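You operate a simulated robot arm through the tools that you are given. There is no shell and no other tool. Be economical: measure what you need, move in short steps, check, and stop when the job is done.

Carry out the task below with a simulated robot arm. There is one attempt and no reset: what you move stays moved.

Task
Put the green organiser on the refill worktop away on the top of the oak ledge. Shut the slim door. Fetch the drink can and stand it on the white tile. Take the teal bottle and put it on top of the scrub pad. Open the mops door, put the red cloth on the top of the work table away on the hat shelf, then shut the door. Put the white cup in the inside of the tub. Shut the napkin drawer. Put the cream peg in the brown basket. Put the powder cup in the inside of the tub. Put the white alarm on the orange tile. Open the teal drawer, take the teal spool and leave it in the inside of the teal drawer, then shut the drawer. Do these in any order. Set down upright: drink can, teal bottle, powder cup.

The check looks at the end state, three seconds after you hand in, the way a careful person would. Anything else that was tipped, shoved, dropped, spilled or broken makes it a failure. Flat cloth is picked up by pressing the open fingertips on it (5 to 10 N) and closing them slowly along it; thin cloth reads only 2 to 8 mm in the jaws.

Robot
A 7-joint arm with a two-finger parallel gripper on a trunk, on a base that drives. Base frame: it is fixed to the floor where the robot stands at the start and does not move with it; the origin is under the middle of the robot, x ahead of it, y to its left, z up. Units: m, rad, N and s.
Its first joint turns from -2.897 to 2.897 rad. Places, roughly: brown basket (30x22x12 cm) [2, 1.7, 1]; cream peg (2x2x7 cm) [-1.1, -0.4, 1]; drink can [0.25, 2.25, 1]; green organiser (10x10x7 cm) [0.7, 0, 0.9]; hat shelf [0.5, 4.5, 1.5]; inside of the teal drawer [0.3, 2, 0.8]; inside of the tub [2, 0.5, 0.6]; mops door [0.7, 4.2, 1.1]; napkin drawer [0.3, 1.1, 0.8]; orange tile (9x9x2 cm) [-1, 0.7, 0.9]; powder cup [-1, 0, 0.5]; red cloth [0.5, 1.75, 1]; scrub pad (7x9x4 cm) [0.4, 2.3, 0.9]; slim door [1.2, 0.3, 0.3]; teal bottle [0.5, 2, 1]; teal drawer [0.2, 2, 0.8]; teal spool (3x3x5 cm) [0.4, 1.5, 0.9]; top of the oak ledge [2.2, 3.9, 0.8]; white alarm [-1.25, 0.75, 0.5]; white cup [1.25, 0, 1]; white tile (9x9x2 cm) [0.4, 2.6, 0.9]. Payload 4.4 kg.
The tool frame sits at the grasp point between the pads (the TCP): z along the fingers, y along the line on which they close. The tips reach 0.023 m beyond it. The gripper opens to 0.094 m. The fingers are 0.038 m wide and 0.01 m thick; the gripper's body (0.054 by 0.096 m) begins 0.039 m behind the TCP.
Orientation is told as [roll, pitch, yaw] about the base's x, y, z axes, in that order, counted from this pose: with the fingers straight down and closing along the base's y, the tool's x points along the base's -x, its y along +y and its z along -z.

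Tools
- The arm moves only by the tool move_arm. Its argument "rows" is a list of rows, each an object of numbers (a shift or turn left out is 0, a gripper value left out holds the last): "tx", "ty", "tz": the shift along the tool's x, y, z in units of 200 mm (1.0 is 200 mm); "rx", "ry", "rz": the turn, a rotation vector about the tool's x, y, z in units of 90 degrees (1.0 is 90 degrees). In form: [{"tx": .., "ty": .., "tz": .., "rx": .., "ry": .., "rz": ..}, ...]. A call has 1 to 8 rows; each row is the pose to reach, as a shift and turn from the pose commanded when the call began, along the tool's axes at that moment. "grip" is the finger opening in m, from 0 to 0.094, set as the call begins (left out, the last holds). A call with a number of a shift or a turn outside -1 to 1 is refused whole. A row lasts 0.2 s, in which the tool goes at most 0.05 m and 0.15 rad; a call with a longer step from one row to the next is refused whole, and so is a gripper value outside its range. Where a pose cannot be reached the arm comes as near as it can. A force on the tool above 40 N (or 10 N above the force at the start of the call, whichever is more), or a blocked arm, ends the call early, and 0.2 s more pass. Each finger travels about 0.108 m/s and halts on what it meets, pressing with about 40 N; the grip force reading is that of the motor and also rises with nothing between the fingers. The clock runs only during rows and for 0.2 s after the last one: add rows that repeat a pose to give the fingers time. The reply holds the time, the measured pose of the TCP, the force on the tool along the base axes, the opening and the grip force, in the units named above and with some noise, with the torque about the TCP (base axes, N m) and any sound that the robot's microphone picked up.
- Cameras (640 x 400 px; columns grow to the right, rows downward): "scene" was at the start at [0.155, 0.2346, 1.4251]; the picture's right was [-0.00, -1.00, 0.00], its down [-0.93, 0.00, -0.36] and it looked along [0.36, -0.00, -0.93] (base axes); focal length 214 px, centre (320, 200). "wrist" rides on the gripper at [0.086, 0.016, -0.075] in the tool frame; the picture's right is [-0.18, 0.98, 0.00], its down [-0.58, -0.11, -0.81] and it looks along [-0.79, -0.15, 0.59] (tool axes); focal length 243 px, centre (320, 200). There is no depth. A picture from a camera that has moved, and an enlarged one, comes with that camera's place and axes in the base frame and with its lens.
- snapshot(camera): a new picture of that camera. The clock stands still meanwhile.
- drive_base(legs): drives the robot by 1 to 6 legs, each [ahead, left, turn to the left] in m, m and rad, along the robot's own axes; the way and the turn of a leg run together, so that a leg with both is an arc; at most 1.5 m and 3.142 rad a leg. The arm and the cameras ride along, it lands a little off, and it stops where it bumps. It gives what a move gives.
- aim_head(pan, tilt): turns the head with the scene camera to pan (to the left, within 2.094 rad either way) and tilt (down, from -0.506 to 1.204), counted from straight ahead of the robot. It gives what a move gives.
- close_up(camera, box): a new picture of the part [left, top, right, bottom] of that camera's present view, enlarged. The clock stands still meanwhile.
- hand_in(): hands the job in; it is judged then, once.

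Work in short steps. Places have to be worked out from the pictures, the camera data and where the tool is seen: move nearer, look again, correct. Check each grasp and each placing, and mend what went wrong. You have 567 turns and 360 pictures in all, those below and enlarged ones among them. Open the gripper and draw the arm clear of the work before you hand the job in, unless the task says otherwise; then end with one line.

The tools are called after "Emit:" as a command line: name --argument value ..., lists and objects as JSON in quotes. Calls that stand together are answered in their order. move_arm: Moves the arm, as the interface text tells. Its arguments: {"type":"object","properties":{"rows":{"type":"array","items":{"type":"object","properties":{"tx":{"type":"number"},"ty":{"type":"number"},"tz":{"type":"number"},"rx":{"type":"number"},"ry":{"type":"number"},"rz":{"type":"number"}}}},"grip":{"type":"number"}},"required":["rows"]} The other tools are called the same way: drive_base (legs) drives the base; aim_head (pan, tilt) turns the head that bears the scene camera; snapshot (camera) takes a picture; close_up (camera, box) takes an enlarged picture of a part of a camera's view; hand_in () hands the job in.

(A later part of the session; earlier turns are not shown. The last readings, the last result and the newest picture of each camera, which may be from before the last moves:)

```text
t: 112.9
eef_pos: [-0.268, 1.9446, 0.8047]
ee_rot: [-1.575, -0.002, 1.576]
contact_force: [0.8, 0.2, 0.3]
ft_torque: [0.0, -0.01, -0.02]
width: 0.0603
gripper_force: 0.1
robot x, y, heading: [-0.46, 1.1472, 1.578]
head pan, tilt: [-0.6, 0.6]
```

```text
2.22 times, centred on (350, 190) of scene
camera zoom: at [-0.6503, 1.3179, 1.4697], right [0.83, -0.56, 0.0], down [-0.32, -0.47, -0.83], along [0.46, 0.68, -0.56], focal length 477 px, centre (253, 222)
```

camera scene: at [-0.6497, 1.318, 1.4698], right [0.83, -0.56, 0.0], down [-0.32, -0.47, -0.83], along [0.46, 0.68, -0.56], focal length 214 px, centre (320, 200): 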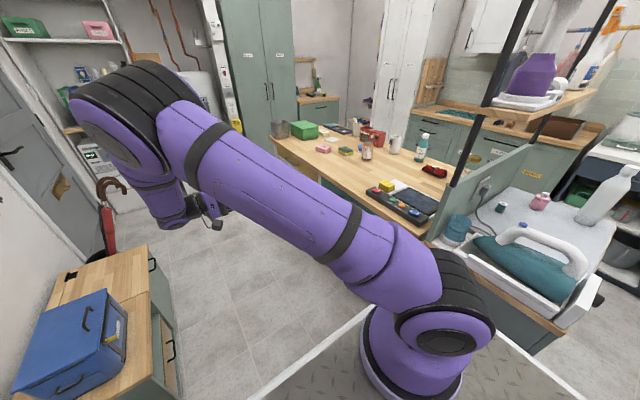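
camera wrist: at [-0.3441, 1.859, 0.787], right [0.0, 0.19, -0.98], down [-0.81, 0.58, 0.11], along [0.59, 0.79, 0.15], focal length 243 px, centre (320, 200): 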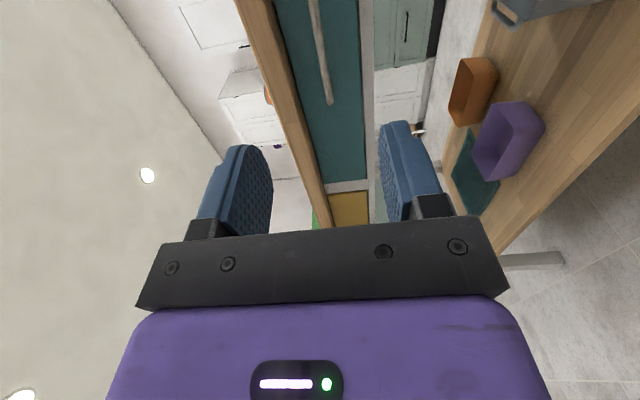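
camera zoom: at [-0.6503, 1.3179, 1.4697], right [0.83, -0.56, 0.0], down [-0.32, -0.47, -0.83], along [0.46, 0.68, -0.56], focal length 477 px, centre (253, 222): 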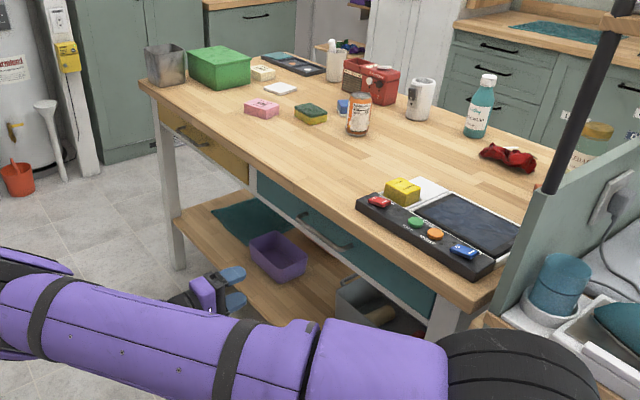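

Aligned with the handle (z≈0.81). I advance toward it.

Emit:
move_arm --rows '[{"tz": 0.22, "ty": -0.02}, {"tz": 0.44, "ty": -0.02}, {"tz": 0.66, "ty": -0.02}, {"tz": 0.85, "ty": -0.02}, {"tz": 1.0, "ty": -0.02}]'

Emit:
snapshot --camera "wrist"

Emit:
close_up --camera "scene" --box '[300, 160, 440, 260]'

```text
t: 114.1
eef_pos: [-0.0673, 1.9461, 0.8095]
ee_rot: [-1.574, -0.003, 1.575]
contact_force: [-0.1, -0.9, 0.3]
ft_torque: [0.01, 0.0, -0.01]
width: 0.06
gripper_force: 0.1
robot x, y, heading: [-0.4634, 1.1435, 1.574]
head pan, tilt: [-0.6, 0.6]
```

```text
292 pictures are left
camera wrist: at [-0.1424, 1.8597, 0.7924], right [0.0, 0.19, -0.98], down [-0.81, 0.58, 0.11], along [0.59, 0.79, 0.15], focal length 243 px, centre (320, 200)
```

wrist: 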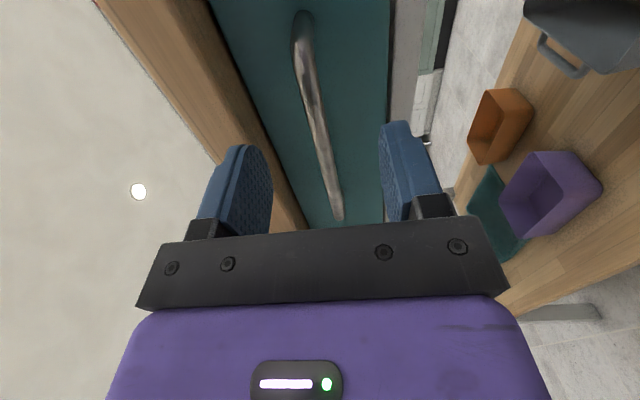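

```text
4.00 times, centred on (370, 210) of scene
camera zoom: at [-0.6503, 1.3179, 1.4697], right [0.83, -0.56, 0.0], down [-0.32, -0.47, -0.83], along [0.46, 0.68, -0.56], focal length 858 px, centre (120, 160)
```

zoom: 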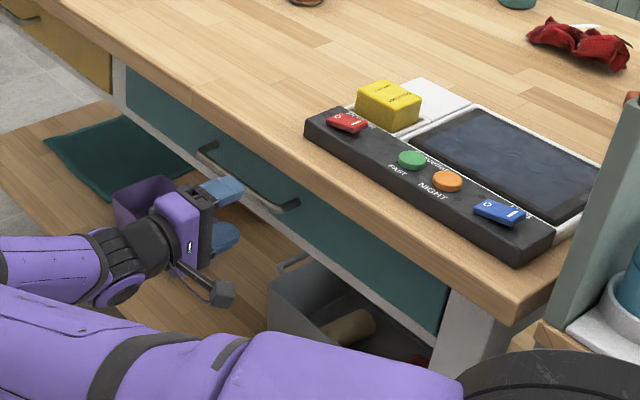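

Emit:
move_arm --rows '[{"tz": 0.0}, {"tz": 0.1}, {"tz": 0.18}, {"tz": 0.26}]' --grip 0.044

Emit:
snapshot --camera "wrist"

```text
t: 115.1
eef_pos: [-0.0151, 1.9458, 0.8094]
ee_rot: [-1.574, -0.001, 1.574]
contact_force: [-1.1, 0.0, 0.3]
ft_torque: [0.01, -0.03, 0.01]
width: 0.0437
gripper_force: 0.0
robot x, y, heading: [-0.4652, 1.1479, 1.571]
head pan, tilt: [-0.6, 0.6]
```

```text
290 pictures are left
camera wrist: at [-0.0907, 1.8595, 0.7925], right [0.0, 0.19, -0.98], down [-0.81, 0.58, 0.11], along [0.59, 0.79, 0.15], focal length 243 px, centre (320, 200)
```

wrist: 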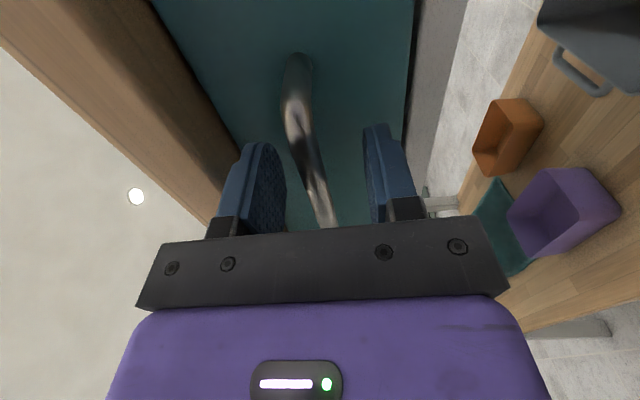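

Emit:
move_arm --rows '[{"tz": 0.03}, {"tz": 0.03}, {"tz": 0.03}]' --grip 0.0

Emit:
move_arm --rows '[{"tz": -0.1}, {"tz": -0.22}, {"tz": -0.34}, {"tz": -0.46}, {"tz": -0.58}, {"tz": -0.7}, {"tz": -0.82}, {"tz": -0.95}]'

Emit:
snapshot --camera "scene"

```text
t: 115.9
eef_pos: [-0.0104, 1.9458, 0.8111]
ee_rot: [-1.577, -0.003, 1.573]
contact_force: [-24.0, -3.3, 30.6]
ft_torque: [-0.98, -0.09, -0.91]
width: 0.0119
gripper_force: 45.0
robot x, y, heading: [-0.4635, 1.1456, 1.578]
head pan, tilt: [-0.6, 0.6]
```

```text
t: 117.4
eef_pos: [-0.158, 1.9454, 0.8133]
ee_rot: [-1.581, -0.004, 1.572]
contact_force: [1.6, -4.2, 9.4]
ft_torque: [-0.89, 0.03, 0.74]
width: 0.0118
gripper_force: 45.5
robot x, y, heading: [-0.4643, 1.1441, 1.571]
head pan, tilt: [-0.6, 0.6]
stopped in row 7: the force on the tool passed its limit at 49 N (the readings are from after the stop); the commanded pose is now the measured one
```

```text
289 pictures are left
camera scene: at [-0.6501, 1.3175, 1.4697], right [0.83, -0.56, 0.0], down [-0.32, -0.47, -0.83], along [0.46, 0.68, -0.56], focal length 214 px, centre (320, 200)
```

scene: 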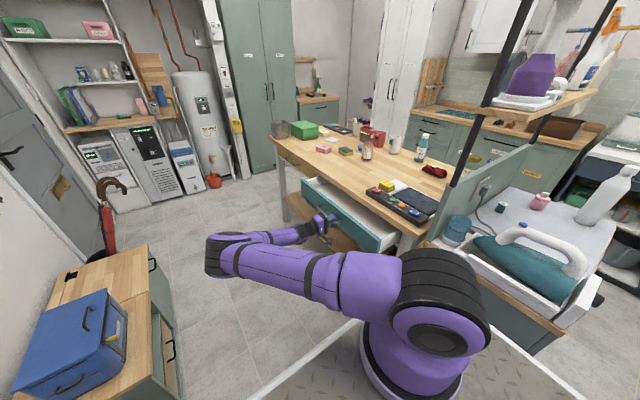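

Drawer open ~15 cm. I try pulling further.

Emit:
move_arm --rows '[{"tz": -0.08}, {"tz": -0.16}, {"tz": -0.24}, {"tz": -0.32}, {"tz": -0.4}, {"tz": -0.48}, {"tz": -0.56}]'

Emit:
snapshot --camera "scene"

```text
t: 119.0
eef_pos: [-0.2642, 1.9456, 0.8123]
ee_rot: [-1.584, -0.004, 1.576]
contact_force: [1.1, -9.6, 11.0]
ft_torque: [-0.94, 0.07, 1.26]
width: 0.0117
gripper_force: 45.1
robot x, y, heading: [-0.4633, 1.1448, 1.571]
head pan, tilt: [-0.6, 0.6]
stopped in row 7: the force on the tool passed its limit at 42 N (the readings are from after the stop); the commanded pose is now the measured one
```

```text
288 pictures are left
camera scene: at [-0.6501, 1.3173, 1.4698], right [0.83, -0.56, 0.0], down [-0.32, -0.47, -0.83], along [0.46, 0.68, -0.56], focal length 214 px, centre (320, 200)
```

scene: 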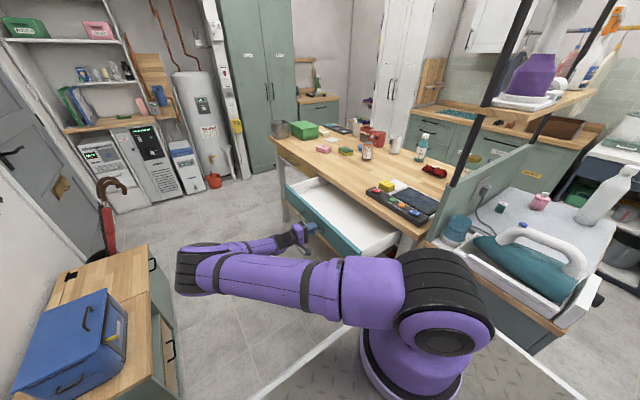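

Drawer open ~25 cm, empty white interior visible. Release and back off, then raise and restore the downward tool.

Emit:
move_arm --rows '[{}, {}, {"tz": -0.15}, {"tz": -0.35}, {"tz": -0.5}]' --grip 0.05

Emit:
move_arm --rows '[{"ty": -0.2}, {"ty": -0.4}, {"ty": -0.6}, {"ty": -0.8, "rx": -0.07}, {"ty": -1.0, "rx": -0.15}, {"ty": -1.0, "rx": -0.24}]'

Emit:
move_arm --rows '[{"rx": -0.09}, {"rx": -0.18}, {"rx": -0.27}, {"rx": -0.36}, {"rx": -0.45}, {"rx": -0.54}, {"rx": -0.63}, {"rx": -0.72}]'

Emit:
snapshot --camera "scene"

```text
t: 120.2
eef_pos: [-0.364, 1.9462, 0.8101]
ee_rot: [-1.581, -0.005, 1.573]
contact_force: [0.7, 0.9, -0.2]
ft_torque: [0.02, 0.03, 0.02]
width: 0.0501
gripper_force: 0.0
robot x, y, heading: [-0.4631, 1.1471, 1.579]
head pan, tilt: [-0.6, 0.6]
```

```text
t: 121.6
eef_pos: [-0.3689, 1.9441, 1.0096]
ee_rot: [-1.202, -0.006, 1.577]
contact_force: [-0.4, 0.8, -0.7]
ft_torque: [0.0, -0.01, 0.01]
width: 0.0499
gripper_force: 0.0
robot x, y, heading: [-0.4619, 1.1464, 1.574]
head pan, tilt: [-0.6, 0.6]
```

```text
t: 123.4
eef_pos: [-0.3689, 1.9442, 1.0096]
ee_rot: [-0.071, -0.006, 1.578]
contact_force: [-0.7, 0.9, 0.1]
ft_torque: [-0.01, -0.06, -0.01]
width: 0.0501
gripper_force: 0.0
robot x, y, heading: [-0.4648, 1.1464, 1.576]
head pan, tilt: [-0.6, 0.6]
```

```text
287 pictures are left
camera scene: at [-0.6508, 1.3181, 1.4696], right [0.83, -0.56, 0.0], down [-0.32, -0.47, -0.83], along [0.46, 0.68, -0.56], focal length 214 px, centre (320, 200)
```

scene: 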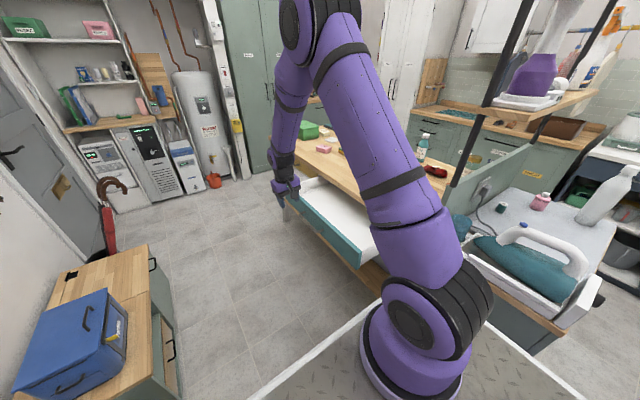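

Straighten fully, then drive back a bit so the arm can come to the spool (≈(0.40,1.49)) from the −y side, clear of the shelf post.

Emit:
move_arm --rows '[{"rx": -0.02, "tz": -0.2}, {"rx": -0.04, "tz": -0.4}, {"rx": -0.045, "tz": -0.6}, {"rx": -0.045, "tz": -0.8}, {"rx": -0.045, "tz": -1.0}]'

Emit:
drive_base --legs '[[-0.2, 0, 0], [0, -0.07, 0]]'

Emit:
move_arm --rows '[{"tx": 0.24}, {"tx": 0.48}, {"tx": 0.72}, {"tx": 0.96}]'

Emit:
move_arm --rows '[{"tx": 0.24}, {"tx": 0.48}, {"tx": 0.72}, {"tx": 0.9}, {"tx": 0.95, "ty": -0.2}, {"tx": 0.95, "ty": -0.4}, {"tx": 0.95, "ty": -0.6}, {"tx": 0.95, "ty": -0.8}]'

Emit:
snapshot --camera "scene"

```text
t: 124.6
eef_pos: [-0.3831, 1.9453, 1.2089]
ee_rot: [0.0, -0.003, 1.574]
contact_force: [0.2, 0.3, -0.8]
ft_torque: [0.0, 0.0, 0.03]
width: 0.0499
gripper_force: 0.2
robot x, y, heading: [-0.46, 1.1461, 1.572]
head pan, tilt: [-0.6, 0.6]
```

```text
t: 126.8
eef_pos: [-0.3095, 1.7438, 1.2089]
ee_rot: [-0.001, -0.005, 1.576]
contact_force: [-0.1, -0.5, -0.1]
ft_torque: [-0.01, 0.01, -0.01]
width: 0.05
gripper_force: 0.1
robot x, y, heading: [-0.3896, 0.9459, 1.572]
head pan, tilt: [-0.6, 0.6]
```

```text
t: 127.8
eef_pos: [-0.3092, 1.5542, 1.2064]
ee_rot: [-0.001, -0.003, 1.574]
contact_force: [0.5, 0.4, -0.4]
ft_torque: [-0.07, 0.03, 0.0]
width: 0.0497
gripper_force: 0.1
robot x, y, heading: [-0.3937, 0.9439, 1.575]
head pan, tilt: [-0.6, 0.6]
```

```text
t: 129.6
eef_pos: [-0.1483, 1.3636, 1.2082]
ee_rot: [-0.001, -0.006, 1.575]
contact_force: [-0.4, -0.1, 0.3]
ft_torque: [0.01, -0.02, -0.01]
width: 0.05
gripper_force: 0.1
out of reach, approached as far as the arm can: row 3, 4, 5, 6, 7
robot x, y, heading: [-0.3895, 0.9459, 1.574]
head pan, tilt: [-0.6, 0.6]
```

```text
286 pictures are left
camera scene: at [-0.5778, 1.1184, 1.4697], right [0.83, -0.56, 0.0], down [-0.32, -0.47, -0.83], along [0.46, 0.68, -0.56], focal length 214 px, centre (320, 200)
```

scene: 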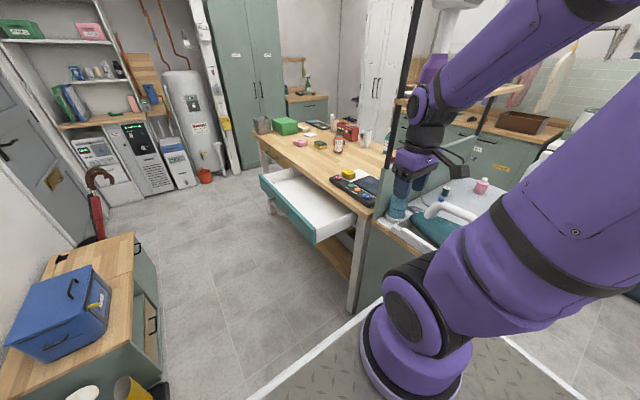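

Emit:
move_arm --rows '[{"ty": -0.2}, {"ty": -0.4}, {"ty": -0.6}, {"ty": -0.8}, {"ty": -1.0}]'

Emit:
move_arm --rows '[{"ty": -0.2}, {"ty": -0.4}, {"ty": -0.6}, {"ty": -0.8}, {"ty": -1.0}]'

Emit:
snapshot --camera "scene"

Emit:
snapshot --camera "wrist"

```text
t: 130.8
eef_pos: [0.0525, 1.365, 1.2077]
ee_rot: [-0.002, -0.006, 1.575]
contact_force: [-0.3, -0.4, 0.5]
ft_torque: [0.02, -0.02, 0.02]
width: 0.0499
gripper_force: 0.1
robot x, y, heading: [-0.3904, 0.9452, 1.576]
head pan, tilt: [-0.6, 0.6]
```

```text
t: 132.0
eef_pos: [0.2537, 1.3673, 1.2083]
ee_rot: [-0.004, -0.005, 1.574]
contact_force: [-0.6, -0.5, 0.5]
ft_torque: [-0.06, -0.04, -0.02]
width: 0.0502
gripper_force: 0.1
robot x, y, heading: [-0.3939, 0.9489, 1.576]
head pan, tilt: [-0.6, 0.6]
```

```text
285 pictures are left
camera scene: at [-0.5782, 1.1185, 1.4696], right [0.83, -0.56, 0.0], down [-0.32, -0.47, -0.83], along [0.46, 0.68, -0.56], focal length 214 px, centre (320, 200)
```

scene: 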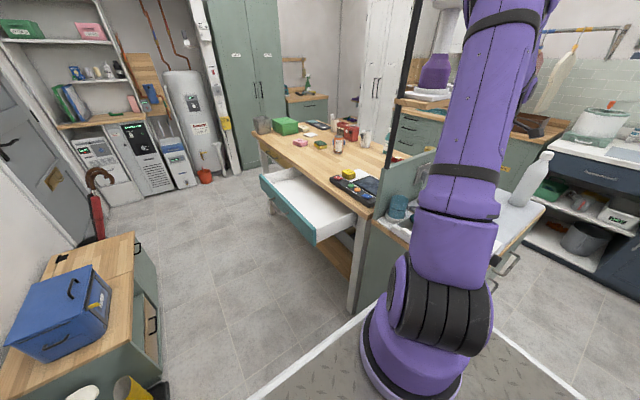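

```text
284 pictures are left
camera wrist: at [0.2367, 1.2812, 1.282], right [-0.98, 0.18, 0.0], down [0.1, 0.58, 0.81], along [0.15, 0.8, -0.59], focal length 243 px, centre (320, 200)
```

wrist: 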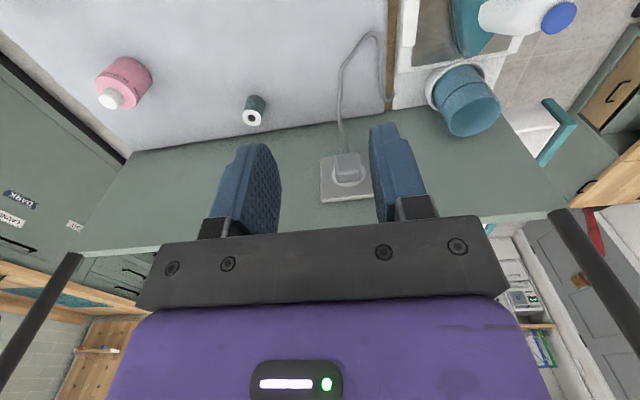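

Spool at about (0.382,1.488), panel at y≈1.576. I move above it.

Emit:
move_arm --rows '[{"tx": -0.1, "ty": -0.16, "tz": 0.05}, {"tx": -0.2, "ty": -0.32, "tz": 0.15}, {"tx": -0.3, "ty": -0.48, "tz": 0.3}, {"tx": -0.42, "ty": -0.64, "tz": 0.45}, {"tx": -0.5, "ty": -0.64, "tz": 0.6}, {"tx": -0.58, "ty": -0.64, "tz": 0.75}, {"tx": -0.6, "ty": -0.64, "tz": 0.75}]'

Emit:
snapshot --camera "wrist"

```text
t: 133.6
eef_pos: [0.3822, 1.4743, 1.0609]
ee_rot: [-0.005, -0.009, 1.564]
contact_force: [-0.8, 0.8, 0.1]
ft_torque: [-0.01, 0.01, -0.03]
width: 0.0499
gripper_force: 0.0
robot x, y, heading: [-0.3898, 0.9455, 1.569]
head pan, tilt: [-0.6, 0.6]
```

```text
283 pictures are left
camera wrist: at [0.3646, 1.3882, 1.1357], right [-0.98, 0.19, 0.0], down [0.11, 0.57, 0.81], along [0.16, 0.8, -0.58], focal length 243 px, centre (320, 200)
```

wrist: 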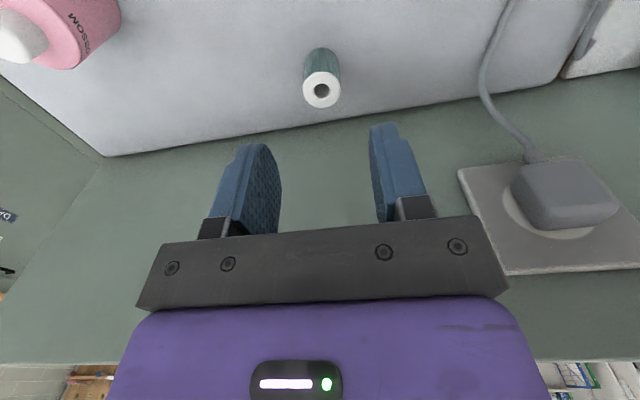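

Emit:
move_arm --rows '[{"tx": -0.1, "ty": -0.015}, {"tx": -0.105, "ty": -0.015, "tz": 0.2}, {"tx": -0.105, "ty": -0.015, "tz": 0.4}, {"tx": -0.105, "ty": -0.015, "tz": 0.55}, {"tx": -0.105, "ty": -0.015, "tz": 0.63}]'

Emit:
move_arm --rows '[{}, {}, {}]' --grip 0.015

Emit:
move_arm --rows '[{"tz": -0.2}, {"tz": -0.4, "tx": 0.1}, {"tz": -0.6, "tx": 0.2}, {"tz": -0.8, "tx": 0.3}, {"tz": -1.0, "tx": 0.4}]'

Emit:
snapshot --camera "wrist"

```text
t: 134.4
eef_pos: [0.3836, 1.5077, 0.9888]
ee_rot: [-0.007, -0.004, 1.572]
contact_force: [-0.1, 1.4, -0.3]
ft_torque: [0.0, 0.02, -0.01]
width: 0.0503
gripper_force: 0.0
robot x, y, heading: [-0.3908, 0.9493, 1.573]
head pan, tilt: [-0.6, 0.6]
stopped in row 3: the force on the tool passed its limit at 100 N (the readings are from after the stop); the commanded pose is now the measured one
```

```text
t: 135.2
eef_pos: [0.385, 1.5083, 0.9915]
ee_rot: [-0.007, -0.003, 1.574]
contact_force: [-0.1, -0.6, 0.5]
ft_torque: [0.02, 0.03, 0.02]
width: 0.015
gripper_force: 0.2
robot x, y, heading: [-0.3897, 0.9487, 1.577]
head pan, tilt: [-0.6, 0.6]
```

```text
t: 136.4
eef_pos: [0.3827, 1.4287, 1.1984]
ee_rot: [-0.019, -0.013, 1.577]
contact_force: [-0.8, 3.1, -2.2]
ft_torque: [-0.2, -0.01, 0.05]
width: 0.0151
gripper_force: 0.0
robot x, y, heading: [-0.3911, 0.9457, 1.575]
head pan, tilt: [-0.6, 0.6]
```

```text
282 pictures are left
camera wrist: at [0.3645, 1.3418, 1.2713], right [-0.98, 0.18, -0.02], down [0.09, 0.57, 0.81], along [0.16, 0.8, -0.58], focal length 243 px, centre (320, 200)
```

wrist: 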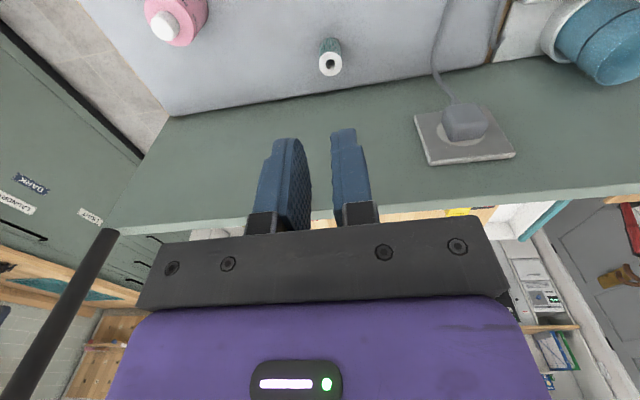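

Something above the hand (probably the wrist) met the panel's top edge; the spool is undisturbed. I'll lean the tool 30° so the wrist stays toward −y.

Emit:
move_arm --rows '[{"ry": -0.085}, {"ry": -0.17}, {"ry": -0.25}, {"ry": -0.333}, {"ry": -0.333, "tz": 0.2}, {"ry": -0.333, "tz": 0.4}, {"ry": -0.333, "tz": 0.5}, {"ry": -0.333, "tz": 0.5}]' --grip 0.055

Emit:
move_arm --rows '[{}]'

Emit:
snapshot --camera "wrist"

```text
t: 138.2
eef_pos: [0.3853, 1.4302, 1.0931]
ee_rot: [-0.01, -0.526, 1.581]
contact_force: [-0.4, 0.3, 0.2]
ft_torque: [-0.02, 0.0, 0.01]
width: 0.0551
gripper_force: 0.3
robot x, y, heading: [-0.3925, 0.9461, 1.571]
head pan, tilt: [-0.6, 0.6]
```

```text
t: 138.6
eef_pos: [0.385, 1.4291, 1.0921]
ee_rot: [-0.01, -0.527, 1.579]
contact_force: [0.2, -0.1, -0.1]
ft_torque: [-0.01, 0.01, 0.02]
width: 0.0549
gripper_force: 0.0
robot x, y, heading: [-0.3893, 0.9502, 1.578]
head pan, tilt: [-0.6, 0.6]
```

```text
281 pictures are left
camera wrist: at [0.3674, 1.3181, 1.1126], right [-0.98, 0.15, 0.08], down [0.1, 0.1, 0.99], along [0.15, 0.98, -0.11], focal length 243 px, centre (320, 200)
```

wrist: 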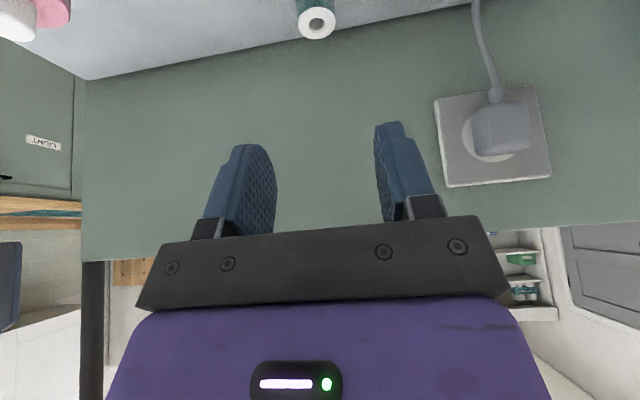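

Emit:
move_arm --rows '[{"tx": 0.085, "tz": 0.1}, {"tx": 0.085, "tz": 0.3}, {"tx": 0.085, "tz": 0.5}, {"tx": 0.085, "tz": 0.65}, {"tx": 0.085, "tz": 0.74}, {"tx": 0.085, "tz": 0.79}, {"tx": 0.085, "tz": 0.79}]'

Emit:
snapshot --camera "wrist"

```text
t: 140.2
eef_pos: [0.3882, 1.4941, 0.9472]
ee_rot: [-0.01, -0.526, 1.579]
contact_force: [-1.4, -0.3, -0.4]
ft_torque: [-0.01, -0.03, 0.0]
width: 0.0553
gripper_force: 0.1
robot x, y, heading: [-0.3924, 0.9474, 1.577]
head pan, tilt: [-0.6, 0.6]
```

```text
280 pictures are left
camera wrist: at [0.3692, 1.3828, 0.9676], right [-0.98, 0.15, 0.08], down [0.1, 0.1, 0.99], along [0.15, 0.98, -0.11], focal length 243 px, centre (320, 200)
```

wrist: 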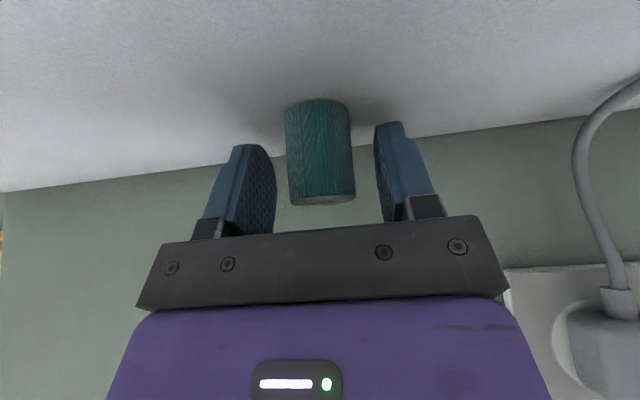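

Spool is centred between the fingers. Close and lift away toward −y.

Emit:
move_arm --rows '[{}, {}, {}]' --grip 0.018

Emit:
move_arm --rows '[{"tz": -0.15}, {"tz": -0.35}, {"tz": -0.55}, {"tz": -0.75}, {"tz": -1.0}]'

Emit:
snapshot --camera "wrist"

```text
t: 141.0
eef_pos: [0.3876, 1.4951, 0.9477]
ee_rot: [-0.008, -0.527, 1.579]
contact_force: [-0.8, 0.3, 0.1]
ft_torque: [-0.03, 0.01, -0.07]
width: 0.0284
gripper_force: 40.0
robot x, y, heading: [-0.391, 0.9474, 1.575]
head pan, tilt: [-0.6, 0.6]
```

```text
t: 142.2
eef_pos: [0.3827, 1.3946, 1.1171]
ee_rot: [-0.007, -0.527, 1.58]
contact_force: [1.1, 0.8, -0.7]
ft_torque: [-0.04, 0.04, 0.02]
width: 0.0283
gripper_force: 40.6
robot x, y, heading: [-0.388, 0.9496, 1.58]
head pan, tilt: [-0.6, 0.6]
```

```text
279 pictures are left
camera wrist: at [0.3655, 1.2824, 1.1374], right [-0.98, 0.15, 0.09], down [0.1, 0.1, 0.99], along [0.14, 0.98, -0.11], focal length 243 px, centre (320, 200)
```

wrist: 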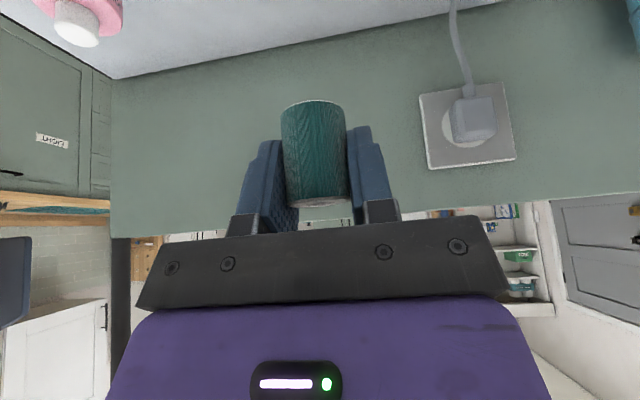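

Emit:
move_arm --rows '[{"ry": 0.08, "tz": -0.1, "tx": -0.06}, {"ry": 0.16, "tz": -0.2, "tx": -0.12}, {"ry": 0.24, "tz": -0.3, "tx": -0.18}, {"ry": 0.335, "tz": -0.43, "tx": -0.25}, {"ry": 0.335, "tz": -0.43, "tx": -0.25}]'

Emit:
move_arm --rows '[{"ty": 0.2}, {"ty": 0.4}, {"ty": 0.6}, {"ty": 0.8}, {"ty": 1.0}]'

Emit:
move_arm --rows '[{"ty": 0.2}, {"ty": 0.4}, {"ty": 0.6}, {"ty": 0.8}, {"ty": 1.0}]'

Emit:
move_arm --rows '[{"ty": 0.2}, {"ty": 0.4}, {"ty": 0.6}, {"ty": 0.75, "tx": -0.15}, {"ty": 0.8, "tx": -0.35}, {"ty": 0.8, "tx": -0.6}, {"ty": 0.8, "tx": -0.82}, {"ty": 0.8, "tx": -1.0}]'

Emit:
drive_base --legs '[[0, 0.07, 0], [0.2, 0, 0]]'

Emit:
snapshot --camera "scene"

```text
t: 143.4
eef_pos: [0.384, 1.3929, 1.2178]
ee_rot: [-0.009, -0.002, 1.575]
contact_force: [0.4, -0.6, -0.9]
ft_torque: [-0.03, 0.02, 0.05]
width: 0.0282
gripper_force: 40.4
robot x, y, heading: [-0.3905, 0.9502, 1.576]
head pan, tilt: [-0.6, 0.6]
```

```text
t: 144.6
eef_pos: [0.1826, 1.3928, 1.2162]
ee_rot: [-0.006, -0.002, 1.574]
contact_force: [0.7, -0.4, -0.4]
ft_torque: [0.08, 0.04, 0.02]
width: 0.0284
gripper_force: 39.8
robot x, y, heading: [-0.3865, 0.9458, 1.572]
head pan, tilt: [-0.6, 0.6]
```

```text
t: 145.8
eef_pos: [-0.0157, 1.3916, 1.2145]
ee_rot: [-0.008, -0.003, 1.575]
contact_force: [-0.3, 0.8, 0.0]
ft_torque: [0.0, 0.02, 0.04]
width: 0.0282
gripper_force: 40.4
robot x, y, heading: [-0.3906, 0.9473, 1.571]
head pan, tilt: [-0.6, 0.6]
```

```text
t: 147.6
eef_pos: [-0.1777, 1.5909, 1.2138]
ee_rot: [-0.009, -0.001, 1.573]
contact_force: [0.8, -0.6, 0.2]
ft_torque: [0.06, 0.0, -0.01]
width: 0.0284
gripper_force: 39.7
robot x, y, heading: [-0.3903, 0.9468, 1.578]
head pan, tilt: [-0.6, 0.6]
```

```text
t: 149.8
eef_pos: [-0.2492, 1.7913, 1.214]
ee_rot: [-0.01, -0.003, 1.577]
contact_force: [-0.4, 0.0, -0.4]
ft_torque: [0.04, 0.02, 0.0]
width: 0.0281
gripper_force: 40.1
robot x, y, heading: [-0.4602, 1.1481, 1.578]
head pan, tilt: [-0.6, 0.6]
```

```text
278 pictures are left
camera scene: at [-0.6472, 1.3201, 1.4697], right [0.83, -0.56, 0.0], down [-0.32, -0.47, -0.83], along [0.46, 0.68, -0.56], focal length 214 px, centre (320, 200)
```

scene: 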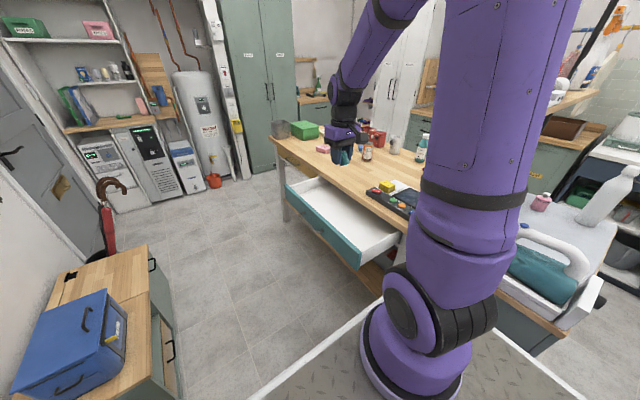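

Carry the spool above the drawer opening (−0.145,1.96) and look.

Emit:
move_arm --rows '[{"tx": -0.17, "ty": -0.1}, {"tx": -0.34, "ty": -0.2}, {"tx": -0.51, "ty": -0.31}, {"tx": -0.68, "ty": -0.42, "tz": 0.1}, {"tx": -0.82, "ty": -0.5, "tz": 0.25}, {"tx": -0.85, "ty": -0.52, "tz": 0.45}, {"tx": -0.85, "ty": -0.52, "tz": 0.65}, {"tx": -0.85, "ty": -0.52, "tz": 0.8}]'

Emit:
snapshot --camera "wrist"

Emit:
snapshot --camera "scene"

```text
t: 151.6
eef_pos: [-0.1428, 1.9616, 1.0546]
ee_rot: [-0.008, -0.002, 1.574]
contact_force: [0.3, -0.1, -0.2]
ft_torque: [0.05, 0.03, -0.01]
width: 0.028
gripper_force: 40.0
robot x, y, heading: [-0.4611, 1.15, 1.576]
head pan, tilt: [-0.6, 0.6]
```

```text
277 pictures are left
camera wrist: at [-0.1612, 1.8748, 1.1288], right [-0.98, 0.18, -0.01], down [0.1, 0.58, 0.81], along [0.15, 0.79, -0.59], focal length 243 px, centre (320, 200)
```

wrist: 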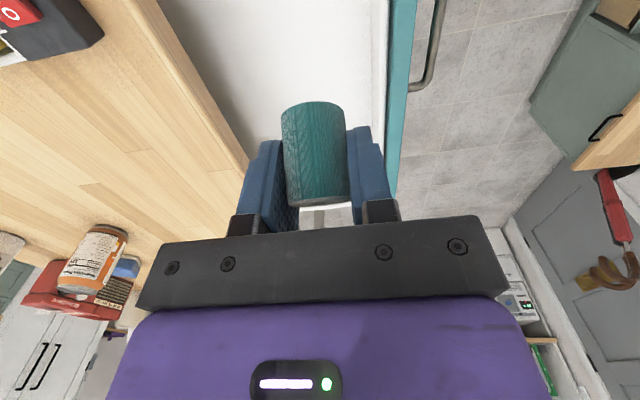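

```text
276 pictures are left
camera scene: at [-0.6473, 1.3197, 1.4697], right [0.83, -0.56, 0.0], down [-0.32, -0.47, -0.83], along [0.46, 0.68, -0.56], focal length 214 px, centre (320, 200)
```

scene: 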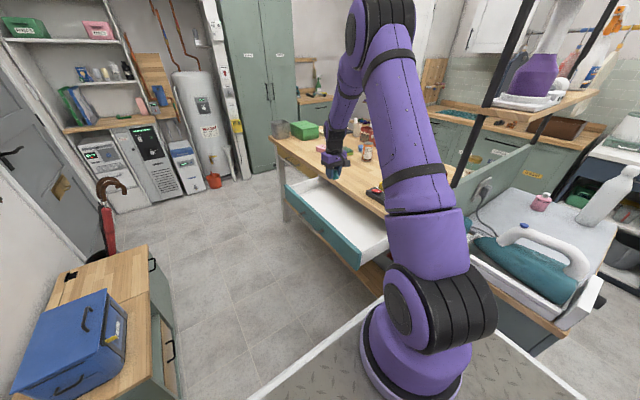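

Opening is x −0.22…−0.02. I shift to x≈−0.125 and lower into the drawer.

Emit:
move_arm --rows '[{"ty": -0.08, "tz": 0.1}, {"ty": -0.08, "tz": 0.3}, {"ty": -0.08, "tz": 0.5}, {"ty": -0.08, "tz": 0.7}, {"ty": -0.08, "tz": 0.85}, {"ty": -0.08, "tz": 1.0}]'

Emit:
move_arm --rows '[{"tz": 0.08}, {"tz": 0.15}, {"tz": 0.22}, {"tz": 0.29}, {"tz": 0.36}, {"tz": 0.43}, {"tz": 0.5}]'

Emit:
snapshot --camera "scene"

Emit:
snapshot --camera "wrist"

```text
t: 153.0
eef_pos: [-0.1251, 1.9623, 0.8552]
ee_rot: [-0.009, -0.003, 1.573]
contact_force: [-0.1, -0.4, 0.1]
ft_torque: [0.05, -0.01, 0.03]
width: 0.0281
gripper_force: 40.4
robot x, y, heading: [-0.4615, 1.1452, 1.578]
head pan, tilt: [-0.6, 0.6]
```

```text
t: 154.0
eef_pos: [-0.1226, 1.9637, 0.811]
ee_rot: [-0.014, -0.006, 1.574]
contact_force: [1.1, -11.3, 25.7]
ft_torque: [-0.53, -0.02, 0.04]
width: 0.028
gripper_force: 39.8
robot x, y, heading: [-0.4608, 1.1511, 1.575]
head pan, tilt: [-0.6, 0.6]
stopped in row 4: the force on the tool passed its limit at 61 N (the readings are from after the stop); the commanded pose is now the measured one
```

```text
275 pictures are left
camera scene: at [-0.6475, 1.3187, 1.4698], right [0.83, -0.56, 0.0], down [-0.32, -0.47, -0.83], along [0.46, 0.68, -0.56], focal length 214 px, centre (320, 200)
```

scene: 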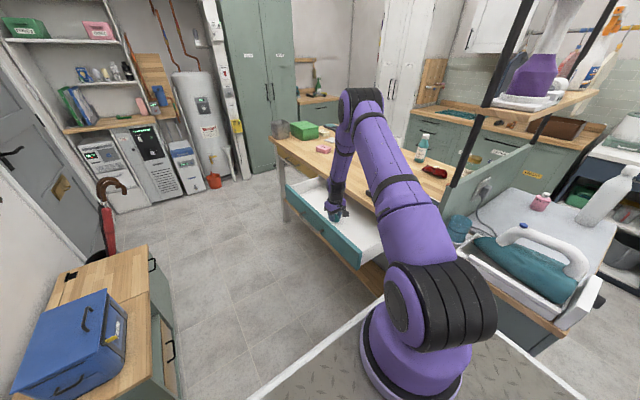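

```text
274 pictures are left
camera wrist: at [-0.1408, 1.8771, 0.884], right [-0.98, 0.18, -0.01], down [0.1, 0.58, 0.81], along [0.15, 0.8, -0.58], focal length 243 px, centre (320, 200)
```

wrist: 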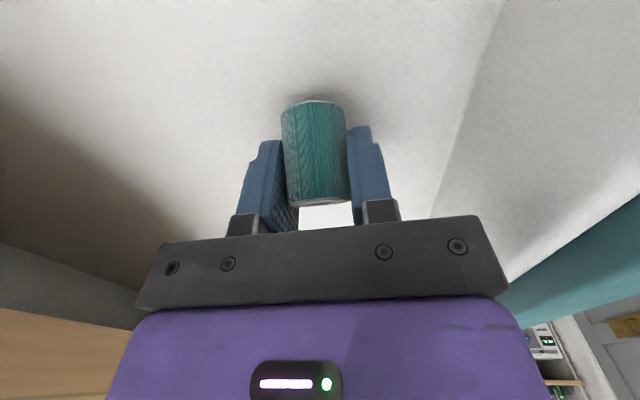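

Touching the drawer bottom. The spool is still angled 30° in the grip, so I re-tilt the hand to stand it upright before releasing.

Emit:
move_arm --rows '[{"tz": -0.15}, {"tz": -0.15, "ry": -0.09}, {"tz": -0.15, "ry": -0.18}, {"tz": -0.15, "ry": -0.27}, {"tz": -0.15, "ry": -0.333}, {"tz": -0.15, "ry": -0.333}]'

Emit:
snapshot --camera "wrist"

```text
t: 155.4
eef_pos: [-0.1235, 1.9643, 0.8391]
ee_rot: [-0.013, -0.528, 1.583]
contact_force: [-0.1, 0.0, -0.4]
ft_torque: [-0.01, -0.03, -0.01]
width: 0.028
gripper_force: 40.2
robot x, y, heading: [-0.4575, 1.1462, 1.578]
head pan, tilt: [-0.6, 0.6]
```

```text
273 pictures are left
camera wrist: at [-0.142, 1.8522, 0.8584], right [-0.98, 0.15, 0.08], down [0.1, 0.1, 0.99], along [0.15, 0.98, -0.11], focal length 243 px, centre (320, 200)
```

wrist: 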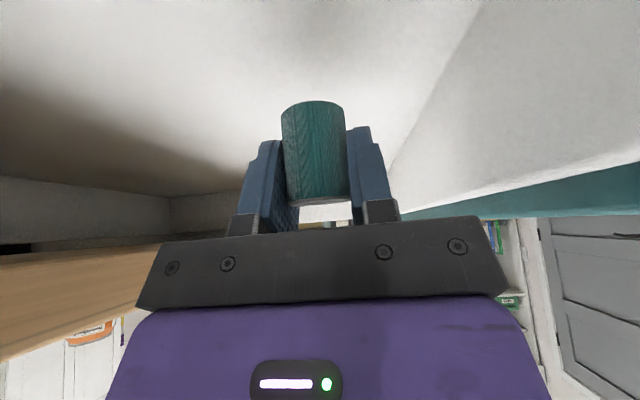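

Emit:
move_arm --rows '[{"tz": 0.06, "tx": 0.035}, {"tz": 0.09, "tx": 0.052}, {"tz": 0.11, "tx": 0.064}, {"tz": 0.125, "tx": 0.073}, {"tz": 0.14, "tx": 0.081}, {"tz": 0.155, "tx": 0.09}, {"tz": 0.17, "tx": 0.099}, {"tz": 0.185, "tx": 0.107}]'

```text
t: 156.6
eef_pos: [-0.1218, 1.965, 0.8095]
ee_rot: [-0.018, -0.532, 1.583]
contact_force: [1.1, -11.8, 20.8]
ft_torque: [-0.39, 0.14, 0.11]
width: 0.0281
gripper_force: 40.1
robot x, y, heading: [-0.4587, 1.1487, 1.575]
head pan, tilt: [-0.6, 0.6]
stopped in row 6: the force on the tool passed its limit at 47 N (the readings are from after the stop); the commanded pose is now the measured one
```

Emit:
move_arm --rows '[{"tz": -0.012, "tx": -0.007}, {"tz": -0.012, "tx": -0.007}]'

Emit:
move_arm --rows '[{}, {}, {}]' --grip 0.055

Emit:
snapshot --camera "wrist"

```text
t: 157.2
eef_pos: [-0.1229, 1.9651, 0.811]
ee_rot: [-0.015, -0.532, 1.584]
contact_force: [-0.4, 0.2, -0.8]
ft_torque: [0.0, -0.04, 0.03]
width: 0.028
gripper_force: 39.9
robot x, y, heading: [-0.4627, 1.1519, 1.58]
head pan, tilt: [-0.6, 0.6]
```

```text
t: 158.0
eef_pos: [-0.1217, 1.9652, 0.8104]
ee_rot: [-0.015, -0.535, 1.584]
contact_force: [-0.3, 0.3, 0.5]
ft_torque: [0.01, 0.01, 0.03]
width: 0.055
gripper_force: 0.0
robot x, y, heading: [-0.4627, 1.1453, 1.575]
head pan, tilt: [-0.6, 0.6]
```

```text
272 pictures are left
camera wrist: at [-0.1398, 1.8537, 0.8312], right [-0.98, 0.15, 0.08], down [0.09, 0.09, 0.99], along [0.15, 0.98, -0.11], focal length 243 px, centre (320, 200)
```

wrist: 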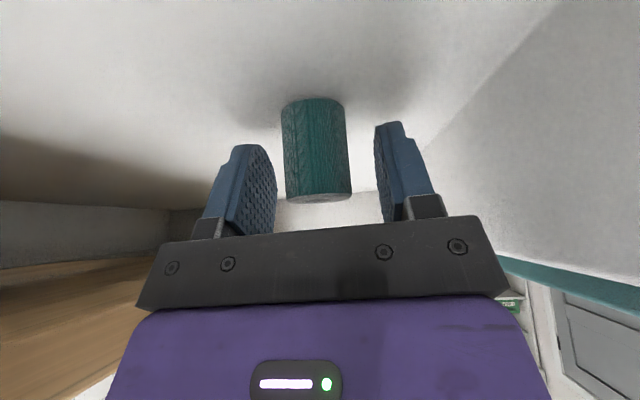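

Spool stands in the drawer. Withdraw along the tool axis, untilt, then set up to push the drawer shut.

Emit:
move_arm --rows '[{"tz": -0.15}, {"tz": -0.35}, {"tz": -0.55}, {"tz": -0.75}, {"tz": -0.95}, {"tz": -0.95, "ty": 0.2}, {"tz": -0.95, "ty": 0.4}, {"tz": -0.95, "ty": 0.6}]'

Emit:
snapshot --camera "scene"

Emit:
move_arm --rows '[{"ry": 0.085, "ty": 0.15}, {"ry": 0.17, "ty": 0.3}, {"ry": 0.255, "ty": 0.5}, {"ry": 0.34, "ty": 0.7}, {"ry": 0.34, "ty": 0.8}]'

Emit:
move_arm --rows '[{"rx": 0.093, "tx": -0.04}, {"rx": 0.186, "tx": -0.08}, {"rx": 0.279, "tx": -0.12}, {"rx": 0.372, "tx": -0.16}, {"rx": 0.465, "tx": -0.2}, {"rx": 0.558, "tx": -0.24}, {"rx": 0.651, "tx": -0.28}, {"rx": 0.744, "tx": -0.32}]'

Emit:
move_arm --rows '[{"rx": 0.09}, {"rx": 0.18}, {"rx": 0.256}, {"rx": 0.256}]' --grip 0.05

```text
t: 159.8
eef_pos: [-0.2438, 1.8657, 0.9729]
ee_rot: [-0.016, -0.531, 1.579]
contact_force: [1.1, -1.2, -0.1]
ft_torque: [-0.02, 0.02, 0.01]
width: 0.0549
gripper_force: 0.1
robot x, y, heading: [-0.4584, 1.1465, 1.572]
head pan, tilt: [-0.6, 0.6]
```

```text
271 pictures are left
camera scene: at [-0.6462, 1.32, 1.4698], right [0.83, -0.56, 0.0], down [-0.32, -0.47, -0.82], along [0.46, 0.68, -0.57], focal length 214 px, centre (320, 200)
```

scene: 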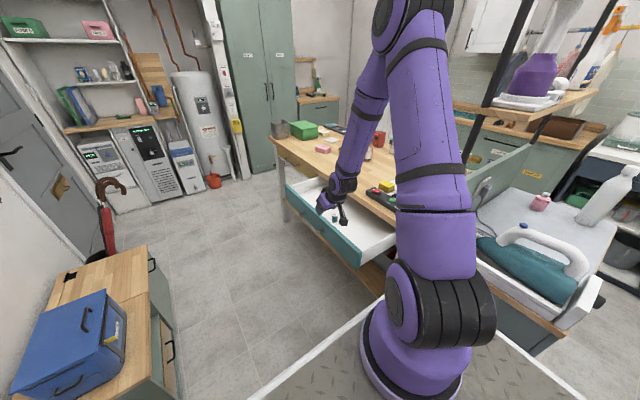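

```text
t: 161.0
eef_pos: [-0.4043, 1.8658, 0.9723]
ee_rot: [-0.014, 0.003, 1.573]
contact_force: [1.2, 0.3, 0.0]
ft_torque: [0.04, 0.03, 0.01]
width: 0.0552
gripper_force: 0.1
robot x, y, heading: [-0.4615, 1.1466, 1.572]
head pan, tilt: [-0.6, 0.6]
```

```text
t: 162.8
eef_pos: [-0.403, 1.9303, 0.9716]
ee_rot: [-1.185, 0.001, 1.574]
contact_force: [0.4, -0.5, 0.2]
ft_torque: [0.0, 0.05, 0.02]
width: 0.055
gripper_force: 0.0
robot x, y, heading: [-0.4592, 1.146, 1.577]
head pan, tilt: [-0.6, 0.6]
```

```text
t: 163.8
eef_pos: [-0.4041, 1.9315, 0.971]
ee_rot: [-1.585, 0.004, 1.576]
contact_force: [0.3, -0.5, 0.7]
ft_torque: [-0.03, -0.02, 0.0]
width: 0.0499
gripper_force: 0.1
robot x, y, heading: [-0.4598, 1.1503, 1.573]
head pan, tilt: [-0.6, 0.6]
```

Emit:
move_arm --rows '[{"ty": 0.2}, {"ty": 0.4}, {"ty": 0.6}, {"ty": 0.8}, {"ty": 0.8, "tz": 0.2}, {"ty": 0.8, "tz": 0.4}, {"ty": 0.8, "tz": 0.55}, {"ty": 0.8, "tz": 0.7}]'

Emit:
move_arm --rows '[{"tz": 0.12}, {"tz": 0.24}, {"tz": 0.36}, {"tz": 0.48}, {"tz": 0.6}, {"tz": 0.72}, {"tz": 0.84}, {"tz": 0.96}]'

Emit:
move_arm --rows '[{"tz": 0.1}, {"tz": 0.15}, {"tz": 0.2}, {"tz": 0.25}, {"tz": 0.3}, {"tz": 0.34}, {"tz": 0.38}]'

Emit:
snapshot --camera "scene"

```text
t: 165.6
eef_pos: [-0.2622, 1.9306, 0.8134]
ee_rot: [-1.584, 0.001, 1.574]
contact_force: [-0.4, -0.4, -0.4]
ft_torque: [0.0, 0.0, 0.03]
width: 0.0499
gripper_force: 0.1
robot x, y, heading: [-0.463, 1.1487, 1.574]
head pan, tilt: [-0.6, 0.6]
```

```text
t: 167.4
eef_pos: [-0.0701, 1.9328, 0.8137]
ee_rot: [-1.586, 0.001, 1.574]
contact_force: [-0.2, -0.3, 0.9]
ft_torque: [-0.02, 0.0, -0.01]
width: 0.0499
gripper_force: 0.2
robot x, y, heading: [-0.455, 1.1449, 1.577]
head pan, tilt: [-0.6, 0.6]
```

```text
t: 169.0
eef_pos: [0.0002, 1.932, 0.8159]
ee_rot: [-1.583, 0.004, 1.575]
contact_force: [-14.4, -7.3, 5.4]
ft_torque: [-0.3, 0.33, -0.43]
width: 0.0476
gripper_force: 0.1
robot x, y, heading: [-0.4631, 1.1452, 1.58]
head pan, tilt: [-0.6, 0.6]
stopped in row 7: the force on the tool passed its limit at 56 N (the readings are from after the stop); the commanded pose is now the measured one
```

```text
270 pictures are left
camera scene: at [-0.6484, 1.3192, 1.4697], right [0.83, -0.56, 0.0], down [-0.32, -0.47, -0.83], along [0.46, 0.68, -0.56], focal length 214 px, centre (320, 200)
```

scene: 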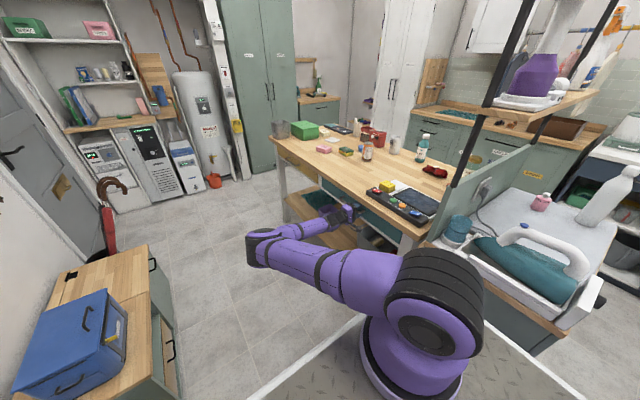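

Teal drawer closed. Back off, raise, and take a close look at the table objects.

Emit:
move_arm --rows '[{"tz": -0.2}, {"tz": -0.4}, {"tz": -0.6}, {"tz": -0.8}, {"tz": -1.0}]'

Emit:
move_arm --rows '[{"tz": -0.2}, {"tz": -0.4}, {"tz": -0.5, "ty": -0.2}, {"tz": -0.5, "ty": -0.4}, {"tz": -0.5, "ty": -0.6, "rx": -0.06}, {"tz": -0.5, "ty": -0.8, "rx": -0.12}, {"tz": -0.5, "ty": -1.0, "rx": -0.18}, {"tz": -0.5, "ty": -1.0, "rx": -0.27}]'

Emit:
move_arm --rows '[{"rx": -0.09}, {"rx": -0.18}, {"rx": -0.27}, {"rx": -0.36}, {"rx": -0.45}, {"rx": -0.54}, {"rx": -0.63}, {"rx": -0.72}]'

Emit:
drive_base --legs '[[0.35, 0, 0]]'

Emit:
snapshot --camera "scene"

```text
t: 170.2
eef_pos: [-0.198, 1.9295, 0.8129]
ee_rot: [-1.583, 0.004, 1.574]
contact_force: [0.5, 0.2, 0.1]
ft_torque: [-0.01, -0.01, -0.04]
width: 0.05
gripper_force: 0.1
robot x, y, heading: [-0.4592, 1.1478, 1.573]
head pan, tilt: [-0.6, 0.6]
```

```text
t: 172.0
eef_pos: [-0.3013, 1.9327, 1.0114]
ee_rot: [-1.16, 0.004, 1.578]
contact_force: [-0.3, 0.2, -0.4]
ft_torque: [-0.01, -0.04, -0.03]
width: 0.05
gripper_force: 0.1
robot x, y, heading: [-0.4629, 1.1466, 1.575]
head pan, tilt: [-0.6, 0.6]
```

```text
t: 173.8
eef_pos: [-0.3024, 1.9335, 1.0115]
ee_rot: [-0.025, 0.001, 1.579]
contact_force: [-2.1, -0.2, 0.2]
ft_torque: [0.0, -0.07, 0.01]
width: 0.0502
gripper_force: 0.0
robot x, y, heading: [-0.4591, 1.1456, 1.575]
head pan, tilt: [-0.6, 0.6]
```

```text
t: 176.1
eef_pos: [-0.3012, 2.2898, 1.0121]
ee_rot: [-0.027, 0.005, 1.576]
contact_force: [0.4, 0.0, -0.3]
ft_torque: [-0.05, 0.0, 0.01]
width: 0.05
gripper_force: 0.0
robot x, y, heading: [-0.4634, 1.5034, 1.581]
head pan, tilt: [-0.6, 0.6]
```

```text
269 pictures are left
camera scene: at [-0.6492, 1.6773, 1.4697], right [0.83, -0.56, 0.0], down [-0.32, -0.47, -0.82], along [0.46, 0.68, -0.57], focal length 214 px, centre (320, 200)
```

scene: 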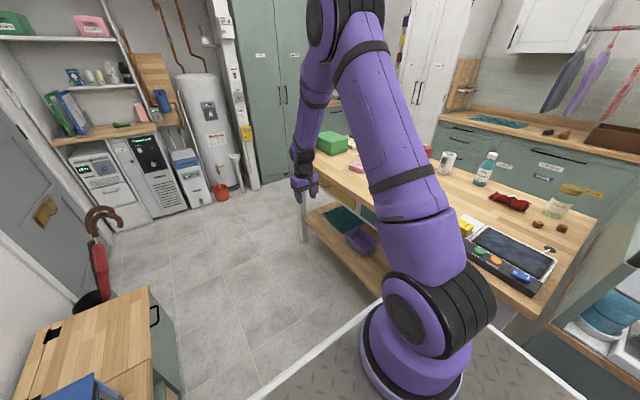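

I rotate the tool to yaw 0 (camera looking +x) while raising, to view the table from the wrist.

Emit:
move_arm --rows '[{"rz": 0.093, "tz": -0.12}, {"rz": 0.186, "tz": -0.24}, {"rz": 0.279, "tz": -0.36}, {"rz": 0.372, "tz": -0.48}, {"rz": 0.465, "tz": -0.6}, {"rz": 0.558, "tz": -0.72}, {"rz": 0.651, "tz": -0.84}, {"rz": 0.744, "tz": -0.95}]'

Emit:
move_arm --rows '[{"rz": 0.09}, {"rz": 0.18}, {"rz": 0.26}, {"rz": 0.26}]' --grip 0.085

Emit:
snapshot --camera "wrist"

Emit:
snapshot --camera "scene"

```text
t: 177.9
eef_pos: [-0.3073, 2.2901, 1.2021]
ee_rot: [-0.015, -0.025, 0.405]
contact_force: [-0.3, 0.1, 0.3]
ft_torque: [-0.05, -0.06, 0.01]
width: 0.0501
gripper_force: 0.1
robot x, y, heading: [-0.4617, 1.5058, 1.577]
head pan, tilt: [-0.6, 0.6]
```

```text
t: 178.9
eef_pos: [-0.3076, 2.2902, 1.2027]
ee_rot: [-0.001, -0.028, -0.005]
contact_force: [-0.7, -0.3, -0.1]
ft_torque: [0.01, -0.01, 0.01]
width: 0.0847
gripper_force: 0.1
robot x, y, heading: [-0.4663, 1.5076, 1.576]
head pan, tilt: [-0.6, 0.6]
```

```text
268 pictures are left
camera wrist: at [-0.3971, 2.3074, 1.2737], right [0.19, 0.98, 0.0], down [0.56, -0.11, 0.82], along [0.81, -0.15, -0.57], focal length 243 px, centre (320, 200)
```

wrist: 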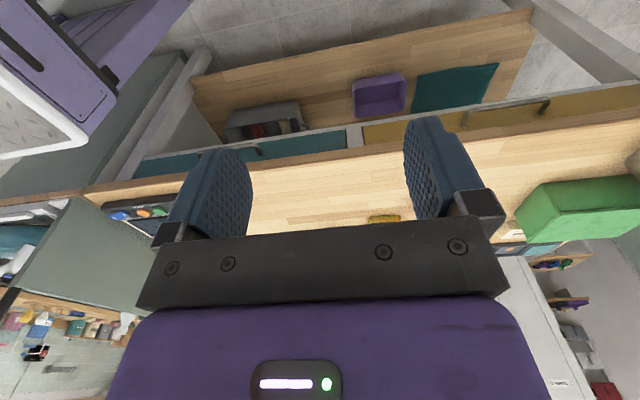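

```text
267 pictures are left
camera scene: at [-0.6492, 1.6773, 1.4697], right [0.83, -0.56, 0.0], down [-0.32, -0.47, -0.83], along [0.46, 0.68, -0.56], focal length 214 px, centre (320, 200)
```

scene: 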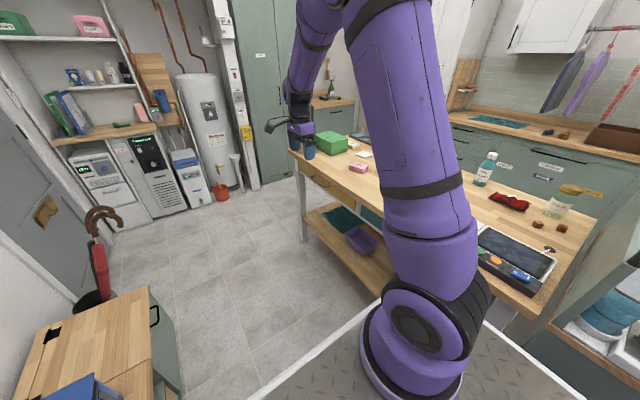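

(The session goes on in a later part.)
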